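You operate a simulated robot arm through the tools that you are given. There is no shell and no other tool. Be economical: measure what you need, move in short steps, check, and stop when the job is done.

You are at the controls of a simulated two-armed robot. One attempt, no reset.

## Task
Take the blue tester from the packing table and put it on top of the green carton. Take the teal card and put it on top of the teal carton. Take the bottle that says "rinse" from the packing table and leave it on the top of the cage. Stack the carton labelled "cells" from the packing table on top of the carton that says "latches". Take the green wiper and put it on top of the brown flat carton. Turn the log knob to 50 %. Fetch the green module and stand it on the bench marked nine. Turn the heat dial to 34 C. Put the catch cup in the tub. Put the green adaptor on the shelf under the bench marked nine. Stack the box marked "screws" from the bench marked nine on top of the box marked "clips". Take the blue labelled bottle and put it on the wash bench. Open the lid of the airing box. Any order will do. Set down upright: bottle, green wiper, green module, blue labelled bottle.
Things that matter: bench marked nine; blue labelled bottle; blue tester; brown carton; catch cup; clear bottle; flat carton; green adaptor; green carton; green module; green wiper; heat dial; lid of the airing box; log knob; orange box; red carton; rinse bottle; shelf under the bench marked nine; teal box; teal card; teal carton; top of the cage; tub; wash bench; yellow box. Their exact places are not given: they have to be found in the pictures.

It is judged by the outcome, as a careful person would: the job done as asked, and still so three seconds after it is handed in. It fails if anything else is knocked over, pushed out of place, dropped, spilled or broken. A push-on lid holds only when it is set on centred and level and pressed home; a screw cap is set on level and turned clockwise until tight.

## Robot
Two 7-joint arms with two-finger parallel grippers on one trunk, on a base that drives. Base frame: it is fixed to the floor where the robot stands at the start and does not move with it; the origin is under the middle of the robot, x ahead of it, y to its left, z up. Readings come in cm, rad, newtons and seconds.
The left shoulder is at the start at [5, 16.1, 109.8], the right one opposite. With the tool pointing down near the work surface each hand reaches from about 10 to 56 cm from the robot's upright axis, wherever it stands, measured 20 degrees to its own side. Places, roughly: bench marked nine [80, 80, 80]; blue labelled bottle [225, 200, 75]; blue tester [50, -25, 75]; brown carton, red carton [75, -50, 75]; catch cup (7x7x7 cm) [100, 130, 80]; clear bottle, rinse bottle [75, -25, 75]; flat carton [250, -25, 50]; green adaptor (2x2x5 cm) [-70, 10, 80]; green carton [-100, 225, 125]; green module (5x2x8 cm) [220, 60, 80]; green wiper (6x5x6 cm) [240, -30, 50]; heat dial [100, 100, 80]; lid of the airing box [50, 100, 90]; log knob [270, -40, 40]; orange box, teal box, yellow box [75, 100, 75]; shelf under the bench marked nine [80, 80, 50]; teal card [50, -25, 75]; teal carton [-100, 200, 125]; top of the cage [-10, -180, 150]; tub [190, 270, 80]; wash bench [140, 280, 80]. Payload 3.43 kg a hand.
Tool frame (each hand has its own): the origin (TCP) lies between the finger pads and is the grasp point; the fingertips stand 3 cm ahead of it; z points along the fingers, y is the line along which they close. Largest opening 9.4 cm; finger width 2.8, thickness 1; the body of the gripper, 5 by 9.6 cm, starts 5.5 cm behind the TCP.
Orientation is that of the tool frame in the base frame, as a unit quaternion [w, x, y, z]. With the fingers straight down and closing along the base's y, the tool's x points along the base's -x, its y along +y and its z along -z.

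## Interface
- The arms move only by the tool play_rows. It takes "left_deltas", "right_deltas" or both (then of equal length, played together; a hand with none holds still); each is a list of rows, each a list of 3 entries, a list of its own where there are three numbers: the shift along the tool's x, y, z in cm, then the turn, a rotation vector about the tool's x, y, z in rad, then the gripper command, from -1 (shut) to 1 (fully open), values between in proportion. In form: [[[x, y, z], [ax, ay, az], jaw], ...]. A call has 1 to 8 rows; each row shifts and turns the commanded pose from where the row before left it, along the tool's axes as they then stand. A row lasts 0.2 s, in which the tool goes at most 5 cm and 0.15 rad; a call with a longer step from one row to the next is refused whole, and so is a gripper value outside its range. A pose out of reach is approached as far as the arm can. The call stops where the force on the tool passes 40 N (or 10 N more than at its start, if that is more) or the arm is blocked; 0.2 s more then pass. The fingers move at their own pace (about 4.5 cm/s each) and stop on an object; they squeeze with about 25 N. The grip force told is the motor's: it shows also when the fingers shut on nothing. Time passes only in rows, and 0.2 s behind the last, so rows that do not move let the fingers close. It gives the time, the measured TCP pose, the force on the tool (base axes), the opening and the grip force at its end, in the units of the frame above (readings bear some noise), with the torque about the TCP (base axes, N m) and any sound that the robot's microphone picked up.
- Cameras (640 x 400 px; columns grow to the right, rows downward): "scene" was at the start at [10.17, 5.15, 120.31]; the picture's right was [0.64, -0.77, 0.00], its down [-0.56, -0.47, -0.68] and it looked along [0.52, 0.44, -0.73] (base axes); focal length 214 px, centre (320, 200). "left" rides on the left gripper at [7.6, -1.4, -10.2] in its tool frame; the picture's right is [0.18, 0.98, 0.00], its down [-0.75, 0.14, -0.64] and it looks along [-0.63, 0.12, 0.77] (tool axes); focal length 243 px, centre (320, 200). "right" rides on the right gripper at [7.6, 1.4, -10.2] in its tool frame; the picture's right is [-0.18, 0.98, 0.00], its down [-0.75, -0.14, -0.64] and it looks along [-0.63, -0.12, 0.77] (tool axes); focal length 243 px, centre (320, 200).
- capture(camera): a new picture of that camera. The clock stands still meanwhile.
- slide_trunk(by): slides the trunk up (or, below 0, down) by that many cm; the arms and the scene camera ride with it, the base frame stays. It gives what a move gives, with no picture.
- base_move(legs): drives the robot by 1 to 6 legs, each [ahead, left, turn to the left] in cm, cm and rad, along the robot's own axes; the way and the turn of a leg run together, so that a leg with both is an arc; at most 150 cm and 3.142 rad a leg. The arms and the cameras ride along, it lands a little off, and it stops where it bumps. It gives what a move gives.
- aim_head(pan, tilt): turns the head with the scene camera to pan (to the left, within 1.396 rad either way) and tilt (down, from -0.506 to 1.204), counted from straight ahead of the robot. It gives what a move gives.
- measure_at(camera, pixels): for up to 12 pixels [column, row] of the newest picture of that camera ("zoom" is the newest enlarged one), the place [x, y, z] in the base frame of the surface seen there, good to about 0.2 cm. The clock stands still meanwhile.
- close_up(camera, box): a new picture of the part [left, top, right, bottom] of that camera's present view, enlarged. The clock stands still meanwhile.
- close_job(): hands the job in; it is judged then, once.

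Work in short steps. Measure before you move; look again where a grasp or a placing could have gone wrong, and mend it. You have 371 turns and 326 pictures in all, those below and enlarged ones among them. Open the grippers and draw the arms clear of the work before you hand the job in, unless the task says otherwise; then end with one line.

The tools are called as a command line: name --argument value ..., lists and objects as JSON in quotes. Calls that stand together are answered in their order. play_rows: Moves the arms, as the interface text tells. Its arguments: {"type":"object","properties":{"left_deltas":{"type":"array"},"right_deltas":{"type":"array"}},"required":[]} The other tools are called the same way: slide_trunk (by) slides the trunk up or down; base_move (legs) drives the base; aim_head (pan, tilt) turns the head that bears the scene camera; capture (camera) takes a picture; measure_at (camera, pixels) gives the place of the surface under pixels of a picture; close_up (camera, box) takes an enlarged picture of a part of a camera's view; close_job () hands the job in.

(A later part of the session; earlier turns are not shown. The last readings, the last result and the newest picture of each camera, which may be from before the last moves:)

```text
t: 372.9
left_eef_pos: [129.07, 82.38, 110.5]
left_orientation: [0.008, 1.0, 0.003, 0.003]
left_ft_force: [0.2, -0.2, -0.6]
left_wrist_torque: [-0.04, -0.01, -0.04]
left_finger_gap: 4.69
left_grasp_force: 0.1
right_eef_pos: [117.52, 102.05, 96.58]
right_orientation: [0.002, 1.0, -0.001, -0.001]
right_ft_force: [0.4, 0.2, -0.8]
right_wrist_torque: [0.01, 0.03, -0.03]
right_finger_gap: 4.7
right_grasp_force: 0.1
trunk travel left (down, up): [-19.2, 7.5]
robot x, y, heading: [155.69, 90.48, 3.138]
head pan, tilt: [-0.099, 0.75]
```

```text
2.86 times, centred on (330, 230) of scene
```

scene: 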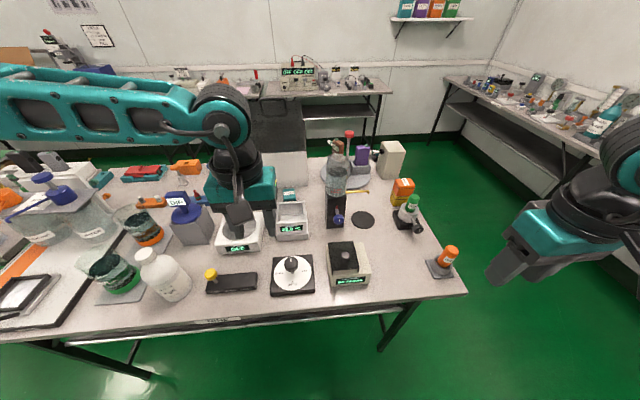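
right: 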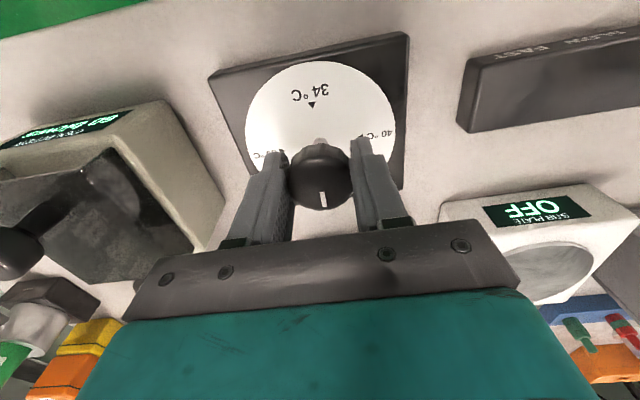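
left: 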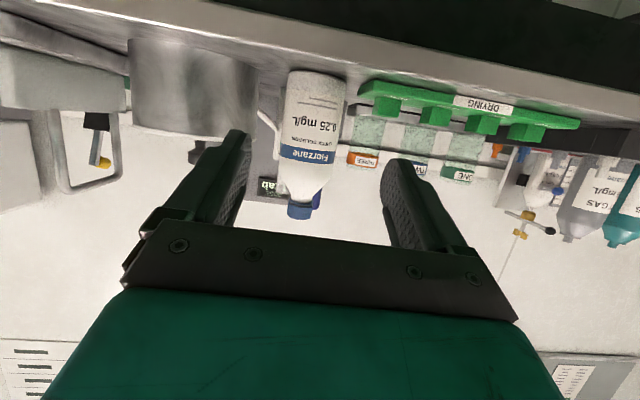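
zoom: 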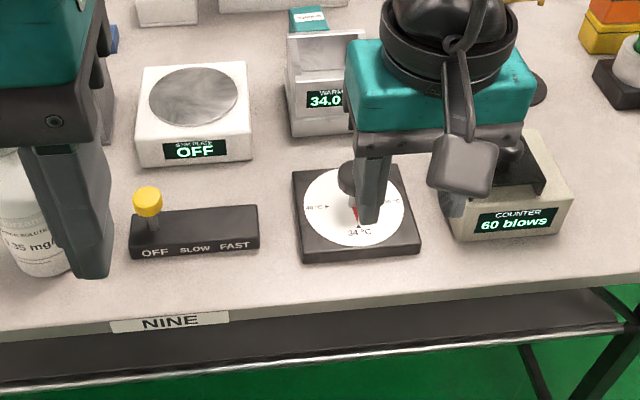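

Warmer reads 34.0 °C. Now turn round toward the green module at about (220,60).

base_move --legs '[[0, 0, 3.13], [0, -20, 0]]'

aim_head --pan 0 --tilt 0.45

capture --camera "scene"

```text
t: 381.9
left_eef_pos: [181.81, 78.76, 110.57]
left_orientation: [-0.004, -0.005, 1.0, 0.008]
left_ft_force: [-1.1, 0.5, -0.4]
left_wrist_torque: [0.03, 0.0, 0.0]
left_finger_gap: 4.69
left_grasp_force: 0.0
right_eef_pos: [193.36, 59.23, 96.38]
right_orientation: [0.002, 0.0, 1.0, 0.003]
right_ft_force: [-0.2, 0.1, 1.0]
right_wrist_torque: [0.03, -0.05, 0.04]
right_finger_gap: 4.72
right_grasp_force: 0.1
trunk travel left (down, up): [-19.2, 7.5]
robot x, y, heading: [155.34, 70.69, 0.002]
head pan, tilt: [-0.099, 0.75]
```

```text
t: 382.7
left_eef_pos: [181.77, 78.85, 110.52]
left_orientation: [-0.004, -0.004, 1.0, 0.007]
left_ft_force: [0.0, 0.2, 0.5]
left_wrist_torque: [-0.01, 0.02, 0.0]
left_finger_gap: 4.69
left_grasp_force: 0.0
right_eef_pos: [193.56, 59.29, 96.57]
right_orientation: [0.003, 0.001, 1.0, 0.003]
right_ft_force: [1.1, -0.2, -0.1]
right_wrist_torque: [-0.01, 0.0, -0.05]
right_finger_gap: 4.7
right_grasp_force: 0.1
trunk travel left (down, up): [-19.2, 7.5]
robot x, y, heading: [155.69, 70.37, -0.0]
head pan, tilt: [0.0, 0.45]
```

```text
158 pictures are left
```

scene: 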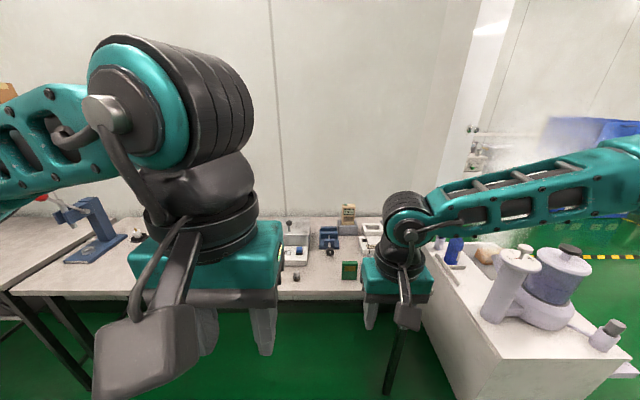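

close_up --camera "scene" --box '[270, 190, 470, 310]'

```text
3.20 times, centred on (370, 250) of scene
```

zoom: 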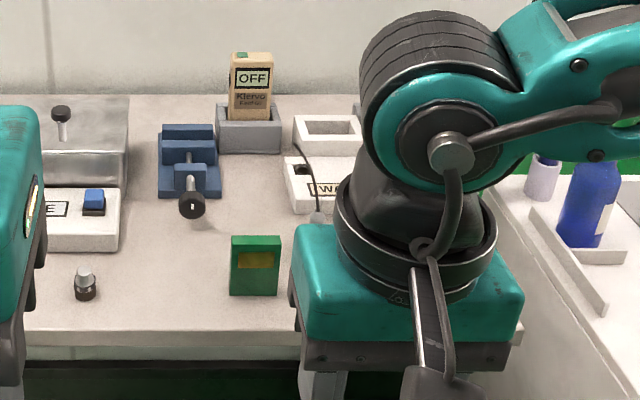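

Green module stands at (255,265). Measure it.

measure_at --camera "zoom" --pixels '[[235, 238], [278, 238], [255, 235], [255, 250], [232, 290], [277, 292], [255, 270], [200, 310], [300, 325], [258, 240]]'

```text
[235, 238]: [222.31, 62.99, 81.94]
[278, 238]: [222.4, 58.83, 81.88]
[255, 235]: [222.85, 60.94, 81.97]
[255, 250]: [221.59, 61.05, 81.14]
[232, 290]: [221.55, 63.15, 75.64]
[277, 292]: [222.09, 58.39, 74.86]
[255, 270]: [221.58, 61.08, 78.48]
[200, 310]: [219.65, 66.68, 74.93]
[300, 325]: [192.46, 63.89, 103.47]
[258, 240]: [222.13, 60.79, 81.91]
```

Module centre (222.5,60.9), top 82. Drive 27 ahead with the right hand above it.

base_move --legs '[[27, 0, 0]]'

capture --camera "right"

```text
t: 384.6
left_eef_pos: [208.9, 78.56, 110.51]
left_orientation: [-0.004, -0.003, 1.0, 0.008]
left_ft_force: [0.6, 0.1, -0.1]
left_wrist_torque: [0.0, 0.01, -0.05]
left_finger_gap: 4.71
left_grasp_force: 0.0
right_eef_pos: [220.35, 59.04, 96.45]
right_orientation: [0.002, 0.002, 1.0, 0.003]
right_ft_force: [-0.7, 0.2, 0.4]
right_wrist_torque: [-0.03, -0.01, 0.03]
right_finger_gap: 4.71
right_grasp_force: 0.1
trunk travel left (down, up): [-19.2, 7.5]
robot x, y, heading: [182.05, 70.42, -0.007]
head pan, tilt: [0.0, 0.45]
```

```text
156 pictures are left
```

right: 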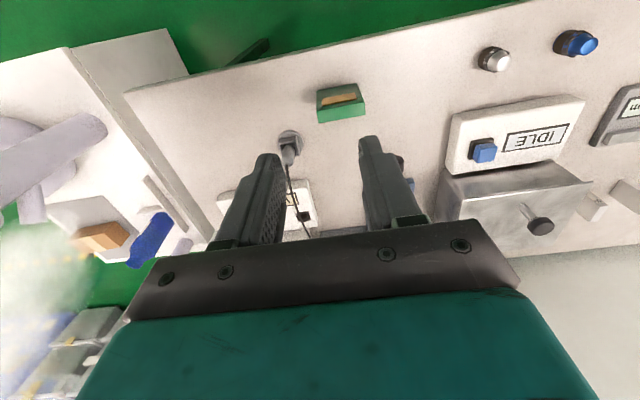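

measure_at --camera "right" --pixels '[[320, 104], [362, 98], [365, 114], [320, 122], [320, 92], [290, 140]]'

play_rows --right_deltas '[[[-2.2, 1.9, 3], [0, 0, 0], 0.5], [[0, 0, 3], [0, 0, 0], 0.5], [[0, 0, 0], [0, 0, 0], 0.5]]'

capture --camera "right"

```text
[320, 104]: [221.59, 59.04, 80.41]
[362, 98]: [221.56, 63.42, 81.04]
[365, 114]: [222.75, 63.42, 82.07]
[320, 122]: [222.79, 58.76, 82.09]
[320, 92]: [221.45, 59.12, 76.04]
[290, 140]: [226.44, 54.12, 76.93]
```

```text
t: 385.4
left_eef_pos: [208.79, 78.65, 110.53]
left_orientation: [-0.004, -0.003, 1.0, 0.009]
left_ft_force: [-0.1, -0.1, 0.2]
left_wrist_torque: [0.02, 0.01, 0.01]
left_finger_gap: 4.71
left_grasp_force: 0.1
right_eef_pos: [221.11, 56.9, 92.7]
right_orientation: [0.003, 0.002, 1.0, 0.004]
right_ft_force: [-0.8, 0.4, 0.1]
right_wrist_torque: [0.01, -0.01, -0.01]
right_finger_gap: 7.05
right_grasp_force: 0.1
right hand out of reach, approached as far as the arm can: row 1, 2
trunk travel left (down, up): [-19.2, 7.5]
robot x, y, heading: [182.24, 70.72, -0.006]
head pan, tilt: [0.0, 0.45]
```

```text
155 pictures are left
```

right: 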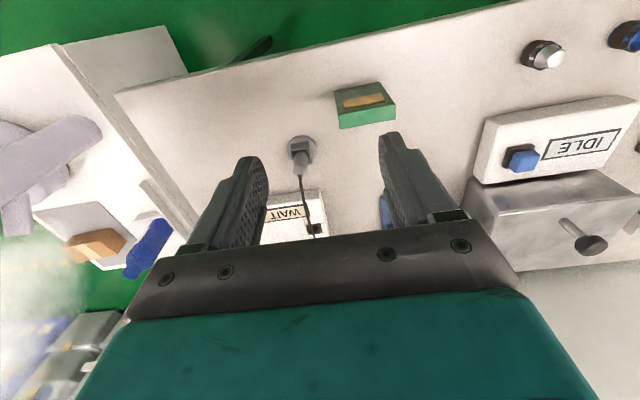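

Use the base for alignment: 1.5 ahead, 4.1 left; then lower by trunk.

base_move --legs '[[1.5, 4.1, 0.006]]'

slide_trunk --by -8

capture --camera "right"

```text
t: 386.3
left_eef_pos: [210.28, 82.87, 110.48]
left_orientation: [-0.004, -0.005, 1.0, 0.008]
left_ft_force: [-0.4, 0.2, 0.5]
left_wrist_torque: [0.02, 0.01, 0.01]
left_finger_gap: 4.7
left_grasp_force: 0.1
right_eef_pos: [222.51, 61.33, 92.72]
right_orientation: [0.002, -0.001, 1.0, 0.003]
right_ft_force: [-0.6, 0.5, 0.4]
right_wrist_torque: [-0.02, -0.03, 0.01]
right_finger_gap: 7.06
right_grasp_force: 0.1
trunk travel left (down, up): [-19.2, 7.5]
robot x, y, heading: [183.94, 74.62, 0.001]
head pan, tilt: [0.0, 0.45]
```

```text
t: 387.5
left_eef_pos: [210.28, 82.87, 102.63]
left_orientation: [-0.003, -0.006, 1.0, 0.008]
left_ft_force: [0.1, 0.2, -0.5]
left_wrist_torque: [0.0, -0.03, -0.03]
left_finger_gap: 4.7
left_grasp_force: 0.1
right_eef_pos: [222.71, 61.34, 84.66]
right_orientation: [0.003, -0.001, 1.0, 0.004]
right_ft_force: [0.5, 0.0, 0.5]
right_wrist_torque: [-0.01, -0.01, 0.04]
right_finger_gap: 7.06
right_grasp_force: 0.1
trunk travel left (down, up): [-11.2, 15.5]
robot x, y, heading: [183.72, 74.69, 0.004]
head pan, tilt: [0.0, 0.45]
```

```text
154 pictures are left
```

right: 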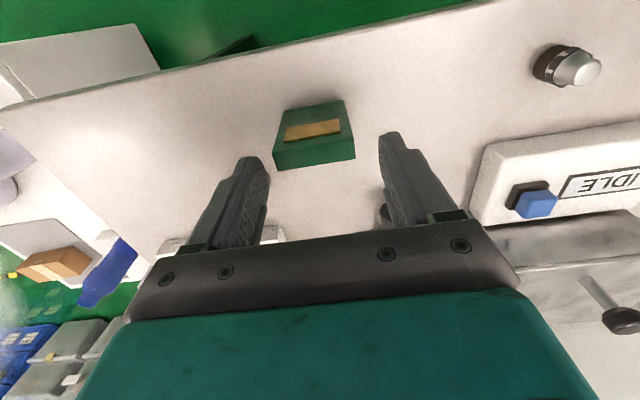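

Module is between the fingers. Lower 5 cm and grip.

slide_trunk --by -5

play_rows --right_deltas '[[[0, 0, 0], [0, 0, 0], 0], [[0, 0, 0], [0, 0, 0], -1], [[0, 0, 0], [0, 0, 0], -1], [[0, 0, 0], [0, 0, 0], -1]]'

slide_trunk --by 16

capture --camera "right"

```text
t: 388.4
left_eef_pos: [210.33, 82.9, 97.54]
left_orientation: [-0.003, -0.005, 1.0, 0.008]
left_ft_force: [-0.3, 0.7, 0.2]
left_wrist_torque: [0.01, 0.02, 0.02]
left_finger_gap: 4.7
left_grasp_force: 0.0
right_eef_pos: [222.58, 61.3, 79.69]
right_orientation: [0.003, -0.001, 1.0, 0.003]
right_ft_force: [-0.3, 0.2, 0.1]
right_wrist_torque: [0.0, 0.01, 0.02]
right_finger_gap: 7.03
right_grasp_force: 0.0
trunk travel left (down, up): [-6.2, 20.5]
robot x, y, heading: [183.81, 74.79, -0.006]
head pan, tilt: [0.0, 0.45]
```

```text
t: 389.4
left_eef_pos: [210.21, 82.93, 97.49]
left_orientation: [-0.003, -0.005, 1.0, 0.008]
left_ft_force: [0.5, -0.6, 0.0]
left_wrist_torque: [0.02, -0.03, -0.02]
left_finger_gap: 4.71
left_grasp_force: 0.1
right_eef_pos: [222.64, 61.27, 79.65]
right_orientation: [0.002, 0.0, 1.0, 0.003]
right_ft_force: [0.2, -1.0, 0.8]
right_wrist_torque: [-0.09, 0.0, 0.02]
right_finger_gap: 5.33
right_grasp_force: 25.2
trunk travel left (down, up): [-6.2, 20.5]
robot x, y, heading: [184.06, 74.17, -0.002]
head pan, tilt: [0.0, 0.45]
```

```text
t: 391.2
left_eef_pos: [210.24, 82.89, 113.49]
left_orientation: [-0.003, -0.005, 1.0, 0.008]
left_ft_force: [-0.4, -0.8, -0.1]
left_wrist_torque: [-0.01, 0.0, 0.0]
left_finger_gap: 4.72
left_grasp_force: 0.1
right_eef_pos: [222.61, 61.22, 95.66]
right_orientation: [0.002, -0.001, 1.0, 0.003]
right_ft_force: [-0.4, 0.6, 0.0]
right_wrist_torque: [0.0, 0.01, 0.03]
right_finger_gap: 5.34
right_grasp_force: 24.7
trunk travel left (down, up): [-22.2, 4.5]
robot x, y, heading: [184.2, 74.4, 0.003]
head pan, tilt: [0.0, 0.45]
```

```text
153 pictures are left
```

right: 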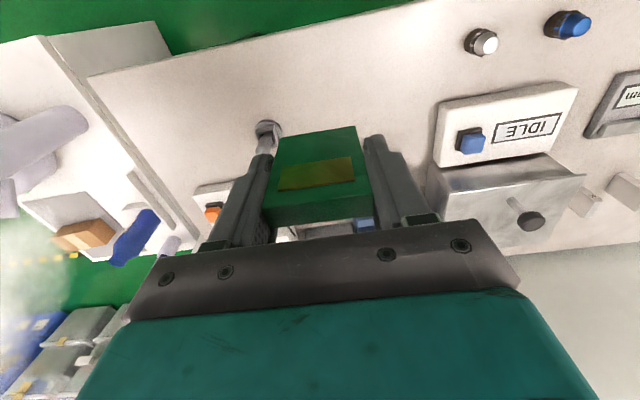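

Held. Go back, turn, and approach bench nine's free spot at (105,128).

base_move --legs '[[-26, 0, 0], [0, 0, 3.141], [0, -40, 0]]'

aim_head --pan -0.3 --tilt 0.8

capture --camera "scene"

```text
t: 402.6
left_eef_pos: [130.28, 105.1, 113.55]
left_orientation: [0.008, 1.0, 0.021, 0.004]
left_ft_force: [0.1, 0.1, 0.2]
left_wrist_torque: [-0.02, 0.03, -0.02]
left_finger_gap: 4.69
left_grasp_force: 0.0
right_eef_pos: [117.36, 126.26, 95.67]
right_orientation: [0.004, 1.0, 0.015, -0.002]
right_ft_force: [-0.3, 0.2, -1.1]
right_wrist_torque: [0.0, 0.02, -0.03]
right_finger_gap: 5.11
right_grasp_force: 25.4
trunk travel left (down, up): [-22.2, 4.5]
robot x, y, heading: [156.2, 114.26, -3.101]
head pan, tilt: [0.0, 0.45]
```

```text
t: 403.4
left_eef_pos: [130.27, 105.06, 113.53]
left_orientation: [0.008, 1.0, 0.02, 0.004]
left_ft_force: [-1.0, 0.2, -0.2]
left_wrist_torque: [0.01, -0.02, 0.03]
left_finger_gap: 4.68
left_grasp_force: 0.2
right_eef_pos: [117.35, 126.31, 95.68]
right_orientation: [0.004, 1.0, 0.015, -0.002]
right_ft_force: [0.1, 0.2, -0.1]
right_wrist_torque: [-0.01, 0.02, 0.01]
right_finger_gap: 5.14
right_grasp_force: 24.9
trunk travel left (down, up): [-22.2, 4.5]
robot x, y, heading: [156.05, 114.03, -3.105]
head pan, tilt: [-0.3, 0.799]
```

```text
152 pictures are left
```

scene: 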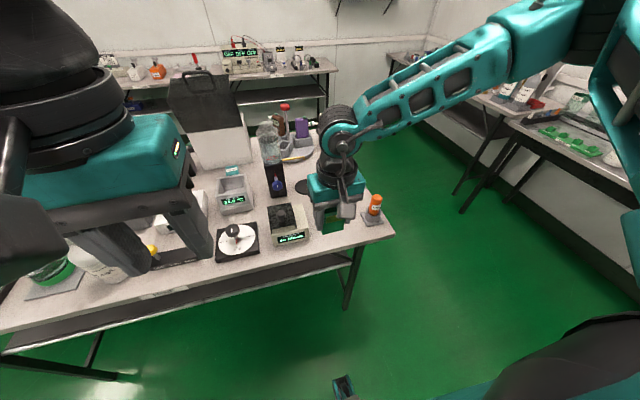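

Straighten heading and drive 12.6 ahead so the module is over the free spot.

base_move --legs '[[0, 0, -0.037], [12.6, 0, 0]]'

capture --camera "right"

close_up --camera "scene" --box '[220, 150, 420, 300]'

```text
t: 405.0
left_eef_pos: [117.6, 106.07, 113.43]
left_orientation: [0.008, 1.0, 0.001, 0.005]
left_ft_force: [0.3, -0.5, 0.0]
left_wrist_torque: [0.02, 0.0, -0.02]
left_finger_gap: 4.7
left_grasp_force: 0.2
right_eef_pos: [105.42, 127.95, 95.63]
right_orientation: [0.003, 1.0, -0.003, -0.002]
right_ft_force: [-1.0, 0.0, -0.4]
right_wrist_torque: [0.02, -0.09, 0.01]
right_finger_gap: 5.14
right_grasp_force: 25.0
trunk travel left (down, up): [-22.2, 4.5]
robot x, y, heading: [143.91, 114.0, 3.13]
head pan, tilt: [-0.3, 0.799]
```

```text
151 pictures are left
```

right: 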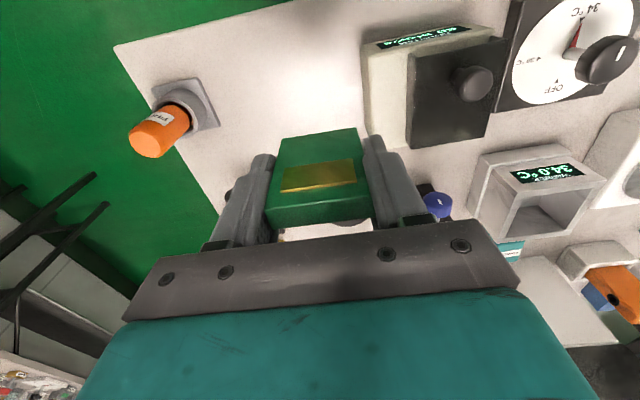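

```text
2.67 times, centred on (320, 225) of scene
```

zoom: 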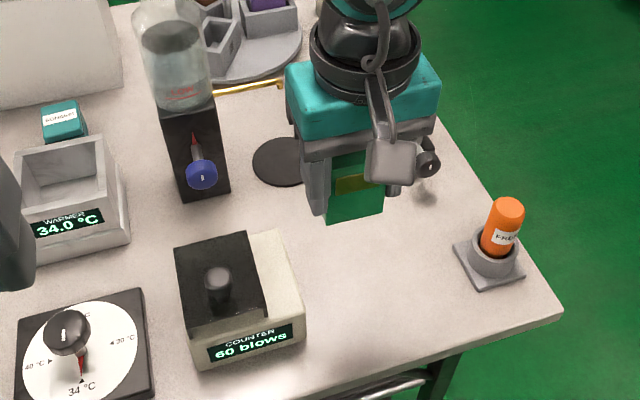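

Spot below is clear. Lower the trunk 15, then small steps.

slide_trunk --by -15.2

close_up --camera "scene" --box '[220, 100, 420, 250]'

```text
t: 406.8
left_eef_pos: [117.66, 106.21, 98.32]
left_orientation: [0.007, 1.0, 0.001, 0.004]
left_ft_force: [-1.4, -0.4, -0.5]
left_wrist_torque: [-0.02, -0.01, -0.02]
left_finger_gap: 4.66
left_grasp_force: 0.0
right_eef_pos: [105.43, 127.92, 80.57]
right_orientation: [0.004, 1.0, -0.004, -0.002]
right_ft_force: [-0.4, 0.6, -0.2]
right_wrist_torque: [-0.02, 0.01, -0.01]
right_finger_gap: 5.12
right_grasp_force: 25.3
trunk travel left (down, up): [-7.0, 19.7]
robot x, y, heading: [144.43, 113.82, 3.134]
head pan, tilt: [-0.3, 0.799]
```

```text
2.67 times, centred on (320, 175) of scene
```

zoom: 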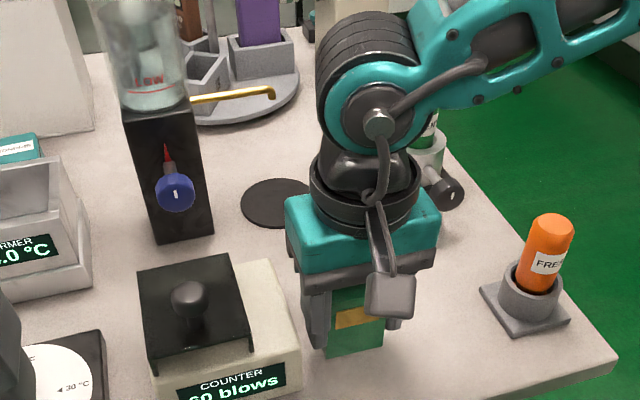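

slide_trunk --by -0.6

slide_trunk --by -0.25

```text
t: 407.4
left_eef_pos: [117.65, 106.15, 97.7]
left_orientation: [0.007, 1.0, 0.001, 0.003]
left_ft_force: [-0.1, 0.6, 0.1]
left_wrist_torque: [-0.01, 0.02, 0.01]
left_finger_gap: 4.69
left_grasp_force: 0.1
right_eef_pos: [105.56, 128.02, 79.94]
right_orientation: [0.004, 1.0, -0.004, -0.002]
right_ft_force: [-0.4, 0.0, -0.7]
right_wrist_torque: [-0.02, 0.0, -0.03]
right_finger_gap: 5.13
right_grasp_force: 24.8
trunk travel left (down, up): [-6.4, 20.3]
robot x, y, heading: [144.08, 113.97, 3.137]
head pan, tilt: [-0.3, 0.799]
```

```text
t: 407.9
left_eef_pos: [117.6, 106.14, 97.51]
left_orientation: [0.008, 1.0, 0.0, 0.003]
left_ft_force: [0.6, -0.1, -0.7]
left_wrist_torque: [-0.02, 0.03, 0.01]
left_finger_gap: 4.67
left_grasp_force: 0.0
right_eef_pos: [105.37, 127.84, 79.76]
right_orientation: [0.004, 1.0, -0.003, -0.003]
right_ft_force: [1.1, 1.2, 4.1]
right_wrist_torque: [0.18, -0.07, -0.01]
right_finger_gap: 5.12
right_grasp_force: 25.3
trunk travel left (down, up): [-6.2, 20.5]
robot x, y, heading: [144.04, 113.89, 3.132]
head pan, tilt: [-0.3, 0.799]
```

Contact (4 N). Open to ~6.6 and raise.

play_rows --right_deltas '[[[0, 0, 0], [0, 0, 0], 0.2], [[0, 0, 0], [0, 0, 0], 0.4], [[0, 0, 0], [0, 0, 0], 0.4]]'

slide_trunk --by 14

capture --camera "right"

close_up --camera "scene" --box '[220, 150, 420, 300]'

```text
t: 408.7
left_eef_pos: [117.69, 106.16, 97.4]
left_orientation: [0.008, 1.0, 0.001, 0.002]
left_ft_force: [0.1, 0.6, 0.3]
left_wrist_torque: [-0.04, 0.05, 0.01]
left_finger_gap: 4.7
left_grasp_force: 0.0
right_eef_pos: [105.42, 128.04, 79.71]
right_orientation: [0.004, 1.0, -0.004, -0.003]
right_ft_force: [0.2, -0.1, -0.2]
right_wrist_torque: [0.04, -0.01, 0.01]
right_finger_gap: 6.58
right_grasp_force: 0.0
trunk travel left (down, up): [-6.2, 20.5]
robot x, y, heading: [144.12, 114.41, 3.132]
head pan, tilt: [-0.3, 0.799]
```

```text
t: 410.4
left_eef_pos: [117.67, 106.18, 111.4]
left_orientation: [0.008, 1.0, 0.002, 0.004]
left_ft_force: [0.5, -1.2, 0.2]
left_wrist_torque: [-0.03, 0.01, 0.01]
left_finger_gap: 4.68
left_grasp_force: 0.0
right_eef_pos: [105.4, 127.98, 93.6]
right_orientation: [0.004, 1.0, -0.003, -0.002]
right_ft_force: [0.5, -0.8, -0.1]
right_wrist_torque: [0.03, -0.02, 0.02]
right_finger_gap: 6.58
right_grasp_force: 0.0
trunk travel left (down, up): [-20.2, 6.5]
robot x, y, heading: [144.16, 114.33, 3.138]
head pan, tilt: [-0.3, 0.799]
```

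```text
148 pictures are left
```

right: 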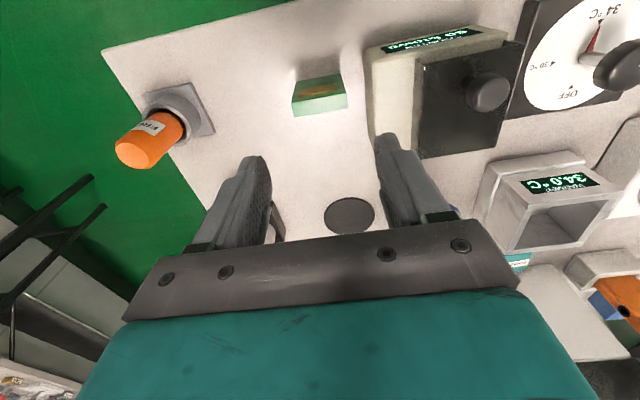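

```text
2.67 times, centred on (320, 225) of scene
```

zoom: 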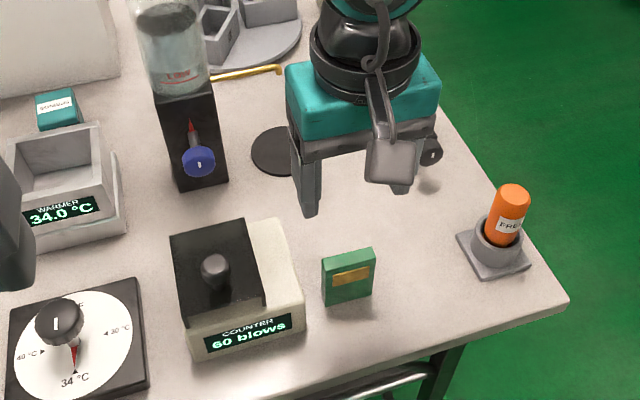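

Module stands on bench nine. Now to the low surface at (240,−30) with the wiper, flat carton and log knob.

base_move --legs '[[-14, 0, 0], [0, 0, -3.135], [0, -130, 0]]'

aim_head --pan 0 --tilt 0.75

capture --camera "scene"

```text
t: 425.1
left_eef_pos: [185.0, -5.79, 111.43]
left_orientation: [-0.003, -0.006, 1.0, 0.007]
left_ft_force: [0.1, -0.5, -0.5]
left_wrist_torque: [0.01, 0.0, -0.01]
left_finger_gap: 4.73
left_grasp_force: 0.1
right_eef_pos: [197.53, -27.21, 93.59]
right_orientation: [0.003, -0.001, 1.0, 0.003]
right_ft_force: [0.2, -0.3, 0.0]
right_wrist_torque: [-0.02, 0.02, -0.01]
right_finger_gap: 6.59
right_grasp_force: 0.1
trunk travel left (down, up): [-20.2, 6.5]
robot x, y, heading: [158.87, -13.95, 0.005]
head pan, tilt: [-0.3, 0.799]
```

```text
t: 425.9
left_eef_pos: [185.21, -5.54, 111.56]
left_orientation: [-0.003, -0.005, 1.0, 0.008]
left_ft_force: [0.6, -0.4, 0.4]
left_wrist_torque: [-0.03, -0.01, 0.0]
left_finger_gap: 4.71
left_grasp_force: 0.2
right_eef_pos: [197.36, -27.33, 93.64]
right_orientation: [0.003, -0.001, 1.0, 0.003]
right_ft_force: [-0.1, 0.0, 0.7]
right_wrist_torque: [-0.02, 0.01, 0.02]
right_finger_gap: 6.58
right_grasp_force: 0.0
trunk travel left (down, up): [-20.2, 6.5]
robot x, y, heading: [158.45, -13.75, 0.0]
head pan, tilt: [0.0, 0.75]
```

```text
146 pictures are left
```

scene: 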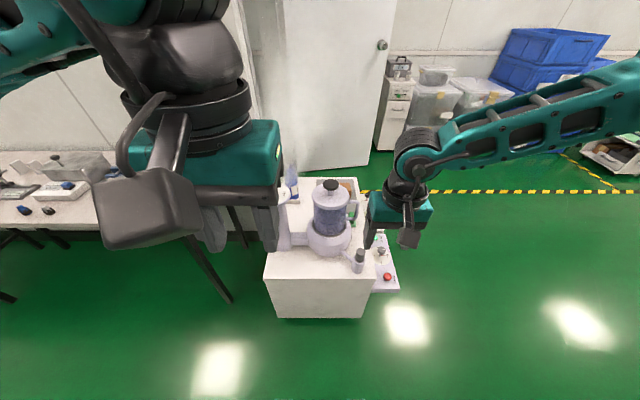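

close_up --camera "scene" --box '[250, 150, 430, 330]'

measure_at --camera "scene" --pixels '[[270, 277], [365, 285], [370, 275], [398, 290], [355, 180], [383, 265], [387, 277], [290, 180], [350, 182], [300, 270]]'

```text
2.22 times, centred on (340, 240) of scene
```

zoom: 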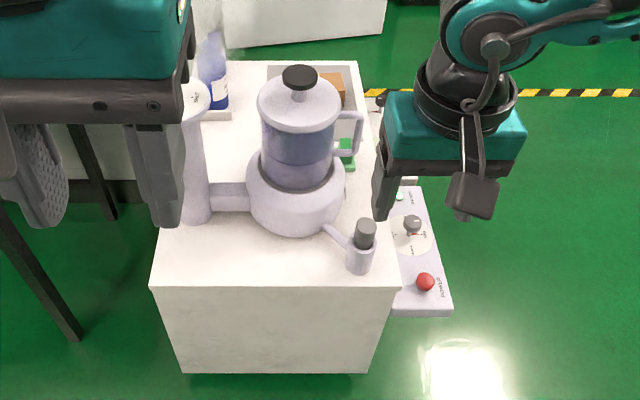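

```text
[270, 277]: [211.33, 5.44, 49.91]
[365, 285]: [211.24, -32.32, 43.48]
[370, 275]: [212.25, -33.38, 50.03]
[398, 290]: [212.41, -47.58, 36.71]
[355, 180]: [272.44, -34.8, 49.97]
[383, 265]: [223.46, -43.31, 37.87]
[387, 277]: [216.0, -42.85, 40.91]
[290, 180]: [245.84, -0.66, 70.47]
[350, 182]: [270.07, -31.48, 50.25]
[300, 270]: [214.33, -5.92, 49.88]
```

The low cabinet (x 211–272, y −33..5, top z 50) has the control panel on its −y side. I go round to face it from −y.

base_move --legs '[[0, -88, 0], [85, 0, 0], [0, 0, 1.571]]'

aim_head --pan 0 --tilt 0.85

capture --camera "scene"

```text
t: 438.4
left_eef_pos: [235.35, -74.35, 111.49]
left_orientation: [0.007, 0.712, -0.703, -0.002]
left_ft_force: [-0.3, 0.5, -0.7]
left_wrist_torque: [-0.01, -0.02, 0.04]
left_finger_gap: 4.71
left_grasp_force: 0.0
right_eef_pos: [256.93, -62.04, 93.65]
right_orientation: [0.001, 0.708, -0.707, -0.005]
right_ft_force: [-0.2, 0.1, 0.2]
right_wrist_torque: [0.02, 0.01, -0.05]
right_finger_gap: 6.57
right_grasp_force: 0.1
trunk travel left (down, up): [-20.2, 6.5]
robot x, y, heading: [243.86, -100.83, 1.572]
head pan, tilt: [0.0, 0.75]
```

```text
t: 439.0
left_eef_pos: [235.47, -74.35, 111.51]
left_orientation: [0.008, 0.711, -0.703, -0.003]
left_ft_force: [0.4, 0.0, 0.2]
left_wrist_torque: [-0.01, -0.01, -0.03]
left_finger_gap: 4.71
left_grasp_force: 0.0
right_eef_pos: [257.12, -61.97, 93.65]
right_orientation: [0.0, 0.707, -0.707, -0.005]
right_ft_force: [-0.1, -0.2, 0.3]
right_wrist_torque: [-0.03, -0.02, -0.01]
right_finger_gap: 6.57
right_grasp_force: 0.1
trunk travel left (down, up): [-20.2, 6.5]
robot x, y, heading: [243.78, -100.65, 1.574]
head pan, tilt: [0.0, 0.85]
```

```text
144 pictures are left
```

scene: 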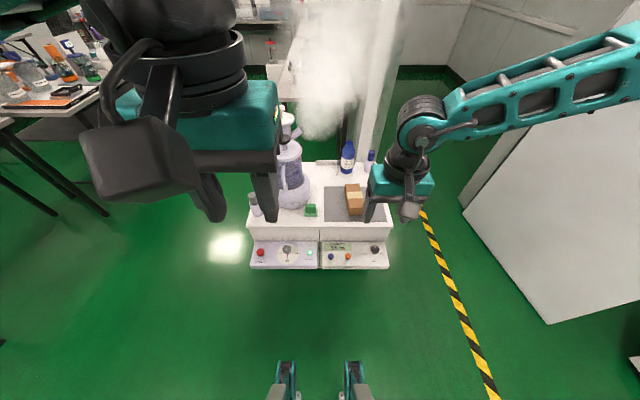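

close_up --camera "scene" --box '[240, 130, 400, 280]'

close_up --camera "scene" --box '[245, 195, 395, 275]'

```text
2.67 times, centred on (320, 205) of scene
```

zoom: 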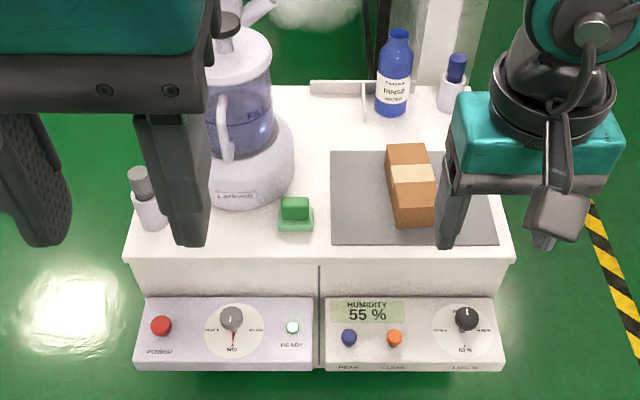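

```text
4.27 times, centred on (320, 235) of scene
```

zoom: 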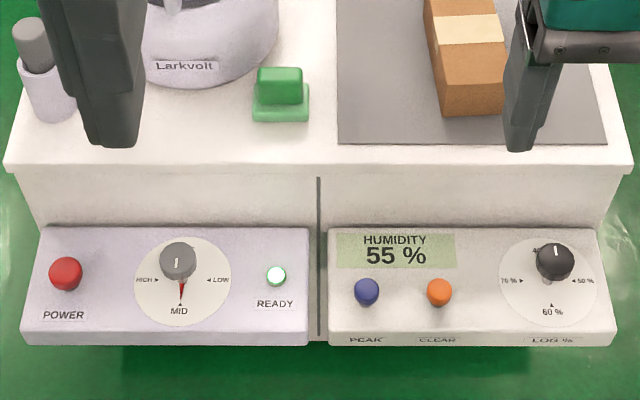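

Zoom on the LOG % knob.

close_up --camera "scene" --box '[355, 240, 395, 272]'

measure_at --camera "zoom" --pixels '[[320, 130], [320, 100], [260, 140], [385, 140], [320, 200], [320, 250]]'

```text
12.50 times, centred on (375, 256) of scene
```

zoom: 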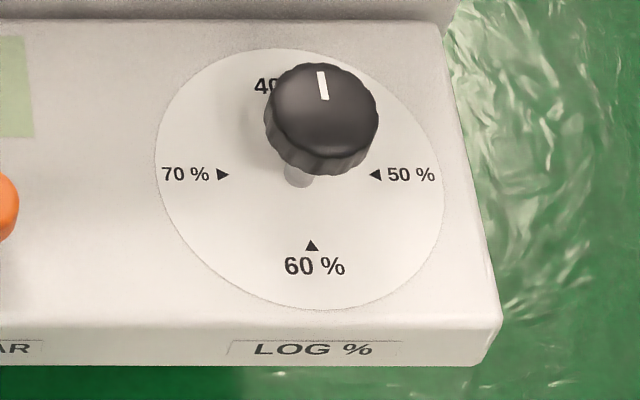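

```text
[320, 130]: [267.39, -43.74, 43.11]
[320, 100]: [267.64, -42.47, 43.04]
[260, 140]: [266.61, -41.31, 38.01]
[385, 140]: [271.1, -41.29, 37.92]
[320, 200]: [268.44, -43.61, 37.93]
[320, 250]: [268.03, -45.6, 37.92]
```

Currently at 40 % (top); 50 % is to the right → 90° clockwise. Position the base for the right hand.

base_move --legs '[[18.3, -10.5, 0]]'

slide_trunk --by -20

capture --camera "right"

```text
t: 440.7
left_eef_pos: [245.98, -55.9, 111.54]
left_orientation: [0.008, 0.709, -0.705, -0.003]
left_ft_force: [0.6, 0.4, -0.1]
left_wrist_torque: [-0.02, 0.04, -0.01]
left_finger_gap: 4.71
left_grasp_force: 0.0
right_eef_pos: [267.72, -43.88, 93.51]
right_orientation: [-0.001, -0.705, 0.709, 0.005]
right_ft_force: [-0.1, 0.1, 0.1]
right_wrist_torque: [0.03, 0.01, -0.01]
right_finger_gap: 6.63
right_grasp_force: 0.1
trunk travel left (down, up): [-20.2, 6.5]
robot x, y, heading: [253.99, -82.4, 1.567]
head pan, tilt: [0.0, 0.85]
```

```text
t: 442.9
left_eef_pos: [245.87, -56.05, 91.45]
left_orientation: [0.008, 0.709, -0.705, -0.003]
left_ft_force: [0.6, -0.1, 0.8]
left_wrist_torque: [-0.03, -0.01, 0.04]
left_finger_gap: 4.7
left_grasp_force: 0.1
right_eef_pos: [267.71, -43.78, 73.67]
right_orientation: [-0.001, -0.706, 0.709, 0.004]
right_ft_force: [0.2, 0.2, 0.3]
right_wrist_torque: [-0.02, 0.03, 0.0]
right_finger_gap: 6.6
right_grasp_force: 0.1
trunk travel left (down, up): [-0.2, 26.5]
robot x, y, heading: [254.38, -82.5, 1.569]
head pan, tilt: [0.0, 0.85]
```

```text
140 pictures are left
```

right: 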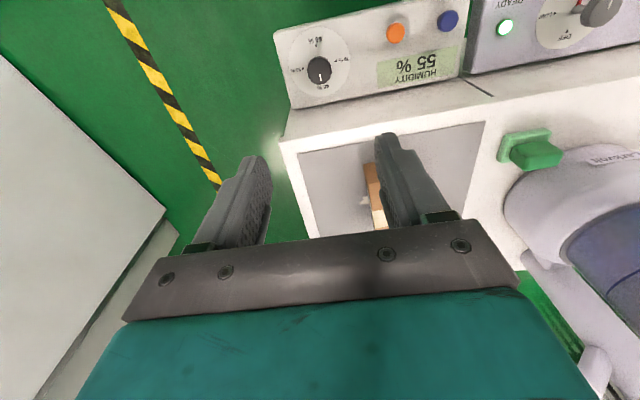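

Lower the hand 23 cm with the arm.

play_rows --right_deltas '[[[0, 0, 4.6], [0, 0, 0], 0.2], [[0, 0, 4.6], [0, 0, 0], 0.2], [[0, 0, 4.6], [0, 0, 0], 0.2], [[0, 0, 4.6], [0, 0, 0], 0.2], [[0, 0, 4.6], [0, 0, 0], 0.2], [[0, 0, 0], [0, 0, 0], 0.2]]'

capture --camera "right"

```text
t: 444.3
left_eef_pos: [245.91, -55.95, 91.58]
left_orientation: [0.008, 0.709, -0.705, -0.003]
left_ft_force: [0.5, 0.3, -0.1]
left_wrist_torque: [0.01, -0.01, 0.02]
left_finger_gap: 4.71
left_grasp_force: 0.1
right_eef_pos: [277.37, -47.56, 62.37]
right_orientation: [-0.001, -0.705, 0.709, 0.004]
right_ft_force: [-0.7, 0.9, 0.8]
right_wrist_torque: [0.0, 0.01, -0.02]
right_finger_gap: 5.62
right_grasp_force: 0.1
right hand out of reach, approached as far as the arm can: row 1, 2, 3, 4, 5
trunk travel left (down, up): [-0.2, 26.5]
robot x, y, heading: [253.92, -82.43, 1.569]
head pan, tilt: [0.0, 0.85]
```

```text
139 pictures are left
```

right: 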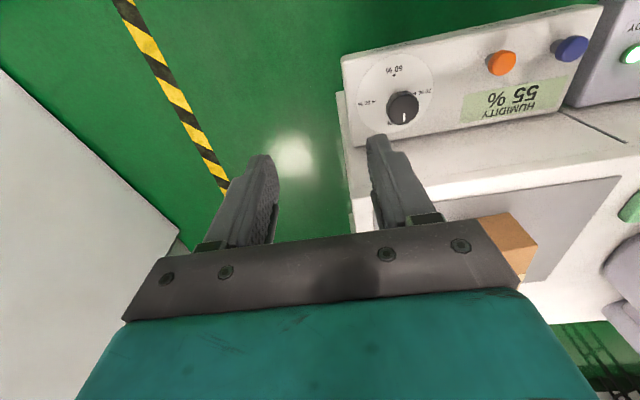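

The arm prefers a larger lateral offset. Continue down here (over free floor) to see if it reaches, then align with the base.

play_rows --right_deltas '[[[-1, -2, 4], [0, 0, 0], 0.2], [[0, -2, 4], [0, 0, 0], 0.2], [[0, 0, 4], [0, 0, 0], 0.2], [[0, 0, 4], [0, 0, 0], 0.2]]'

capture --camera "scene"

```text
t: 445.3
left_eef_pos: [245.9, -56.11, 91.57]
left_orientation: [0.008, 0.709, -0.705, -0.003]
left_ft_force: [0.2, 0.2, -0.4]
left_wrist_torque: [0.0, 0.03, 0.03]
left_finger_gap: 4.72
left_grasp_force: 0.0
right_eef_pos: [285.49, -48.67, 58.65]
right_orientation: [0.0, -0.706, 0.708, 0.005]
right_ft_force: [0.1, 0.0, -0.6]
right_wrist_torque: [0.0, 0.02, 0.03]
right_finger_gap: 5.63
right_grasp_force: 0.0
right hand out of reach, approached as far as the arm can: row 1, 2, 3, 4
trunk travel left (down, up): [-0.2, 26.5]
robot x, y, heading: [254.0, -82.25, 1.571]
head pan, tilt: [0.0, 0.85]
```

```text
138 pictures are left
```

scene: 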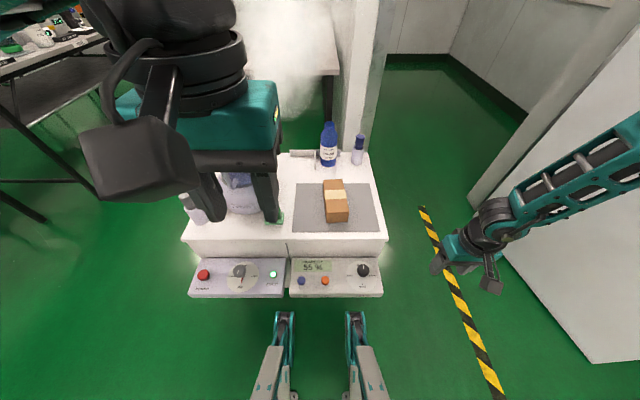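

Test how low the left hand can go, over the free floor in front of the panel.

play_rows --left_deltas '[[[0, 0, 4.6], [0, 0, 0], 0.2], [[0, 0, 4.6], [0, 0, 0], 0.2], [[0, 0, 4.6], [0, 0, 0], 0.2], [[0, 0, 4.6], [0, 0, 0], 0.2], [[0, 0, 4.6], [0, 0, 0], 0.2], [[0, 0, 4.6], [0, 0, 0], 0.2], [[0, 0, 4.6], [0, 0, 0], 0.2]]'

```text
t: 446.9
left_eef_pos: [245.07, -56.3, 59.37]
left_orientation: [0.007, 0.708, -0.706, -0.004]
left_ft_force: [0.7, -0.6, 0.3]
left_wrist_torque: [-0.01, -0.01, 0.02]
left_finger_gap: 5.65
left_grasp_force: 0.1
right_eef_pos: [285.5, -48.68, 58.55]
right_orientation: [-0.001, -0.705, 0.709, 0.004]
right_ft_force: [-0.8, 0.0, 0.5]
right_wrist_torque: [-0.03, 0.03, 0.0]
right_finger_gap: 5.63
right_grasp_force: 0.0
trunk travel left (down, up): [-0.2, 26.5]
robot x, y, heading: [253.74, -82.78, 1.567]
head pan, tilt: [0.0, 0.85]
```

The left arm goes down fine. Continue.

play_rows --left_deltas '[[[0, 0, 4], [0, 0, 0], 0.2], [[0, 0, 4], [0, 0, 0], 0.2], [[0, 0, 4], [0, 0, 0], 0.2], [[0, 0, 4], [0, 0, 0], 0.2]]'

```text
t: 447.6
left_eef_pos: [245.41, -56.28, 50.69]
left_orientation: [0.004, 0.708, -0.706, 0.001]
left_ft_force: [-0.7, -2.4, 11.2]
left_wrist_torque: [0.11, -0.26, 0.05]
left_finger_gap: 5.53
left_grasp_force: 0.1
right_eef_pos: [285.55, -48.66, 58.56]
right_orientation: [-0.001, -0.706, 0.708, 0.004]
right_ft_force: [-0.3, 1.2, 0.1]
right_wrist_torque: [-0.05, 0.01, 0.01]
right_finger_gap: 5.63
right_grasp_force: 0.1
trunk travel left (down, up): [-0.2, 26.5]
robot x, y, heading: [253.65, -82.74, 1.571]
head pan, tilt: [0.0, 0.85]
stopped in row 3 (left hand): the force on the tool passed its limit (the readings are from after the stop); the commanded pose is now the measured one
```

I touched my own front bracket. Raise the left hand, bring the right hand in, and measure the white door on the right.

play_rows --left_deltas '[[[0, 0, -4.5], [0, 0, 0], 0.2], [[0, 0, -4.5], [0, 0, 0], 0.2], [[0, 0, -4.5], [0, 0, 0], 0.2], [[0, 0, -4.5], [0, 0, 0], 0.2], [[0, 0, -4.5], [0, 0, 0], 0.2]]' --right_deltas '[[[0, 0, -4.5], [0, 0, 0], 0.2], [[0, 0, -4.5], [0, 0, 0], 0.2], [[0, 2, -4.5], [0, 0, 0], 0.2], [[2, 4, -2], [0, 0, 0], 0.2], [[2, 4, -2], [0, 0, 0], 0.2]]'

measure_at --camera "scene" --pixels '[[540, 300], [560, 200], [590, 360], [470, 200], [440, 270], [362, 270], [335, 200]]'

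```text
t: 448.8
left_eef_pos: [245.55, -56.24, 73.26]
left_orientation: [0.005, 0.709, -0.706, 0.001]
left_ft_force: [-0.5, 0.4, 1.0]
left_wrist_torque: [0.0, -0.01, 0.0]
left_finger_gap: 5.63
left_grasp_force: 0.1
right_eef_pos: [275.53, -52.72, 76.3]
right_orientation: [0.0, -0.705, 0.709, 0.003]
right_ft_force: [-0.1, 0.1, 0.3]
right_wrist_torque: [0.01, 0.01, 0.03]
right_finger_gap: 5.64
right_grasp_force: 0.1
trunk travel left (down, up): [-0.2, 26.5]
robot x, y, heading: [253.89, -82.34, 1.568]
head pan, tilt: [0.0, 0.85]
```

```text
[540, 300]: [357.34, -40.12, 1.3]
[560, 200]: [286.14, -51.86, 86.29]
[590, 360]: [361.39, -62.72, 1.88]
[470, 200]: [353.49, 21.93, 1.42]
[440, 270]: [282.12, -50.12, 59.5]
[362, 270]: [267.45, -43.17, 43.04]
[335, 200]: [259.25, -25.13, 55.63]
```

Plenty of room. Move the base 21 right and put the left hand above the knob.

base_move --legs '[[0, -21.5, 0]]'

play_rows --left_deltas '[[[-3.3, 0, 0], [0, 0, 0], 0.2], [[-3.3, 0, 0], [0, 0, 0], 0.2], [[-3.3, 0, 0], [0, 0, 0], 0.2], [[-3.3, 0, 0], [0, 0, 0], 0.2], [[0, 0, 4.5], [0, 0, 0], 0.2], [[0, 0, 4.5], [0, 0, 0], 0.2], [[0, 0, 0], [0, 0, 0], 0.2]]'

capture --camera "left"

```text
t: 450.4
left_eef_pos: [267.26, -56.3, 73.35]
left_orientation: [0.004, 0.707, -0.707, 0.0]
left_ft_force: [-0.4, -0.1, -0.6]
left_wrist_torque: [0.0, -0.02, 0.02]
left_finger_gap: 5.65
left_grasp_force: 0.0
right_eef_pos: [296.99, -52.98, 76.36]
right_orientation: [-0.001, -0.704, 0.711, 0.004]
right_ft_force: [0.8, -0.6, -0.4]
right_wrist_torque: [0.0, 0.04, -0.01]
right_finger_gap: 5.66
right_grasp_force: 0.0
trunk travel left (down, up): [-0.2, 26.5]
robot x, y, heading: [275.32, -82.61, 1.56]
head pan, tilt: [0.0, 0.85]
```

```text
t: 452.0
left_eef_pos: [267.17, -42.99, 64.11]
left_orientation: [-0.005, -0.707, 0.708, -0.001]
left_ft_force: [-0.1, 0.8, -0.4]
left_wrist_torque: [0.03, 0.0, -0.01]
left_finger_gap: 5.66
left_grasp_force: 0.0
right_eef_pos: [297.07, -52.9, 76.26]
right_orientation: [-0.001, -0.704, 0.71, 0.005]
right_ft_force: [0.3, 0.5, 0.2]
right_wrist_torque: [0.02, 0.01, 0.01]
right_finger_gap: 5.63
right_grasp_force: 0.0
trunk travel left (down, up): [-0.2, 26.5]
robot x, y, heading: [275.26, -82.46, 1.564]
head pan, tilt: [0.0, 0.85]
```

```text
137 pictures are left
```

left: 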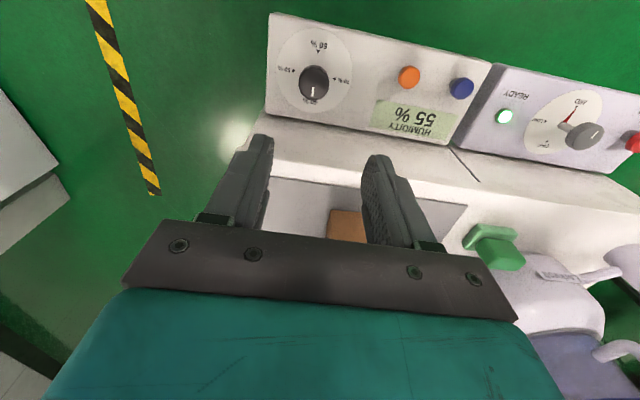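

Pre-turn the left hand −90° so it can turn the knob +90°.

play_rows --left_deltas '[[[0, 0, 0], [0, 0, -0.15], 0.2], [[0, 0, 0], [0, 0, -0.15], 0.2], [[0, 0, 0], [0, 0, -0.15], 0.2], [[0, 0, 0], [0, 0, -0.15], 0.2], [[0, 0, 0], [0, 0, -0.15], 0.2], [[0, 0, 0], [0, 0, -0.15], 0.2], [[0, 0, 0], [0, 0, -0.15], 0.2], [[0, 0, 0], [0, 0, -0.15], 0.2]]'

play_rows --left_deltas '[[[0, 0, 0], [0, 0, -0.15], 0.2], [[0, 0, 0], [0, 0, -0.15], 0.2], [[0, 0, 0], [0, 0, -0.07], 0.2], [[0, 0, 4.5], [0, 0, 0], 0.2], [[0, 0, 4.5], [0, 0, 0], 0.2], [[0, 0, 4], [0, 0, 0], 0.2], [[0, 0, 0], [0, 0, 0], 0.2]]'

capture --camera "left"

```text
t: 453.8
left_eef_pos: [267.26, -42.97, 64.05]
left_orientation: [0.004, 0.983, -0.183, -0.002]
left_ft_force: [0.4, 0.4, -0.3]
left_wrist_torque: [0.02, -0.04, 0.0]
left_finger_gap: 5.66
left_grasp_force: 0.1
right_eef_pos: [297.08, -52.99, 76.38]
right_orientation: [-0.001, -0.704, 0.71, 0.004]
right_ft_force: [-0.1, 0.0, -0.6]
right_wrist_torque: [-0.03, 0.01, -0.01]
right_finger_gap: 5.65
right_grasp_force: 0.0
trunk travel left (down, up): [-0.2, 26.5]
robot x, y, heading: [275.29, -82.47, 1.564]
head pan, tilt: [0.0, 0.85]
```

```text
t: 455.4
left_eef_pos: [266.99, -42.82, 51.02]
left_orientation: [0.004, 1.0, -0.001, -0.002]
left_ft_force: [-0.4, 0.1, -0.8]
left_wrist_torque: [0.0, 0.03, -0.01]
left_finger_gap: 5.64
left_grasp_force: 0.0
right_eef_pos: [297.02, -52.96, 76.4]
right_orientation: [-0.001, -0.704, 0.71, 0.004]
right_ft_force: [-0.2, -0.1, -0.3]
right_wrist_torque: [-0.04, -0.02, 0.0]
right_finger_gap: 5.64
right_grasp_force: 0.0
trunk travel left (down, up): [-0.2, 26.5]
robot x, y, heading: [275.22, -82.51, 1.56]
head pan, tilt: [0.0, 0.85]
```

```text
136 pictures are left
```

left: 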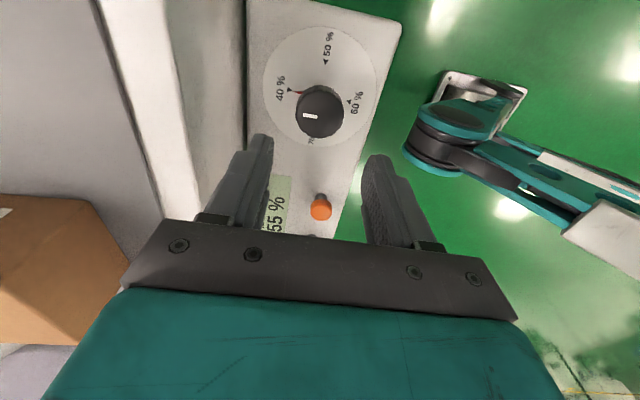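

Measure the knob in this view.

measure_at --camera "left" --pixels '[[320, 112], [300, 115], [342, 112], [320, 135], [320, 92], [318, 72], [290, 92]]'

```text
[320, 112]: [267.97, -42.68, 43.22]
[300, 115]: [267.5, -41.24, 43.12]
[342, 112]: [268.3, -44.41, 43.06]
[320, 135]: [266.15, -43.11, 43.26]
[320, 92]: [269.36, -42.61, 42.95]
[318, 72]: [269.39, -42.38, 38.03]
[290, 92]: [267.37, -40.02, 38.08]
```

Centre (267.8,−42.8). Align, descend to z 43.5, close.

play_rows --left_deltas '[[[0.8, 0, 3.5], [0, 0, 0], 0.2], [[0, 0, 3], [0, 0, 0], 0.2], [[0, 0, 1], [0, 0, 0], 0.2], [[0, 0, 0], [0, 0, 0], -0.3], [[0, 0, 0], [0, 0, 0], -1], [[0, 0, 0], [0, 0, 0], -1], [[0, 0, 0], [0, 0, 0], -1]]'

capture --camera "left"

```text
t: 457.0
left_eef_pos: [267.94, -42.66, 43.59]
left_orientation: [0.0, 1.0, -0.001, -0.003]
left_ft_force: [3.8, 27.7, -11.5]
left_wrist_torque: [0.53, -0.25, -0.08]
left_finger_gap: 3.74
left_grasp_force: 44.9
right_eef_pos: [296.92, -52.91, 76.18]
right_orientation: [-0.002, -0.704, 0.71, 0.004]
right_ft_force: [-0.5, -0.2, -0.4]
right_wrist_torque: [-0.02, 0.0, -0.01]
right_finger_gap: 5.63
right_grasp_force: 0.1
trunk travel left (down, up): [-0.2, 26.5]
robot x, y, heading: [275.36, -82.65, 1.56]
head pan, tilt: [0.0, 0.85]
```

```text
135 pictures are left
```

left: 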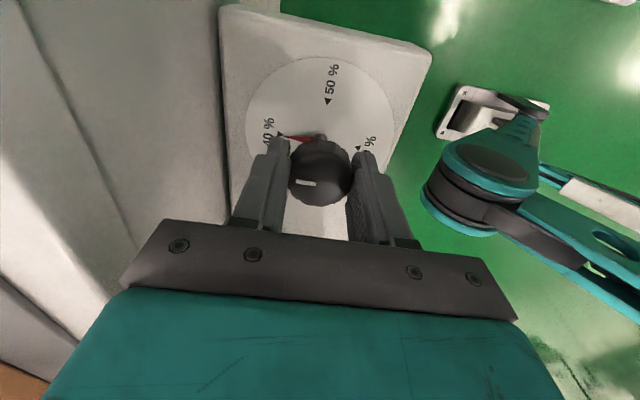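

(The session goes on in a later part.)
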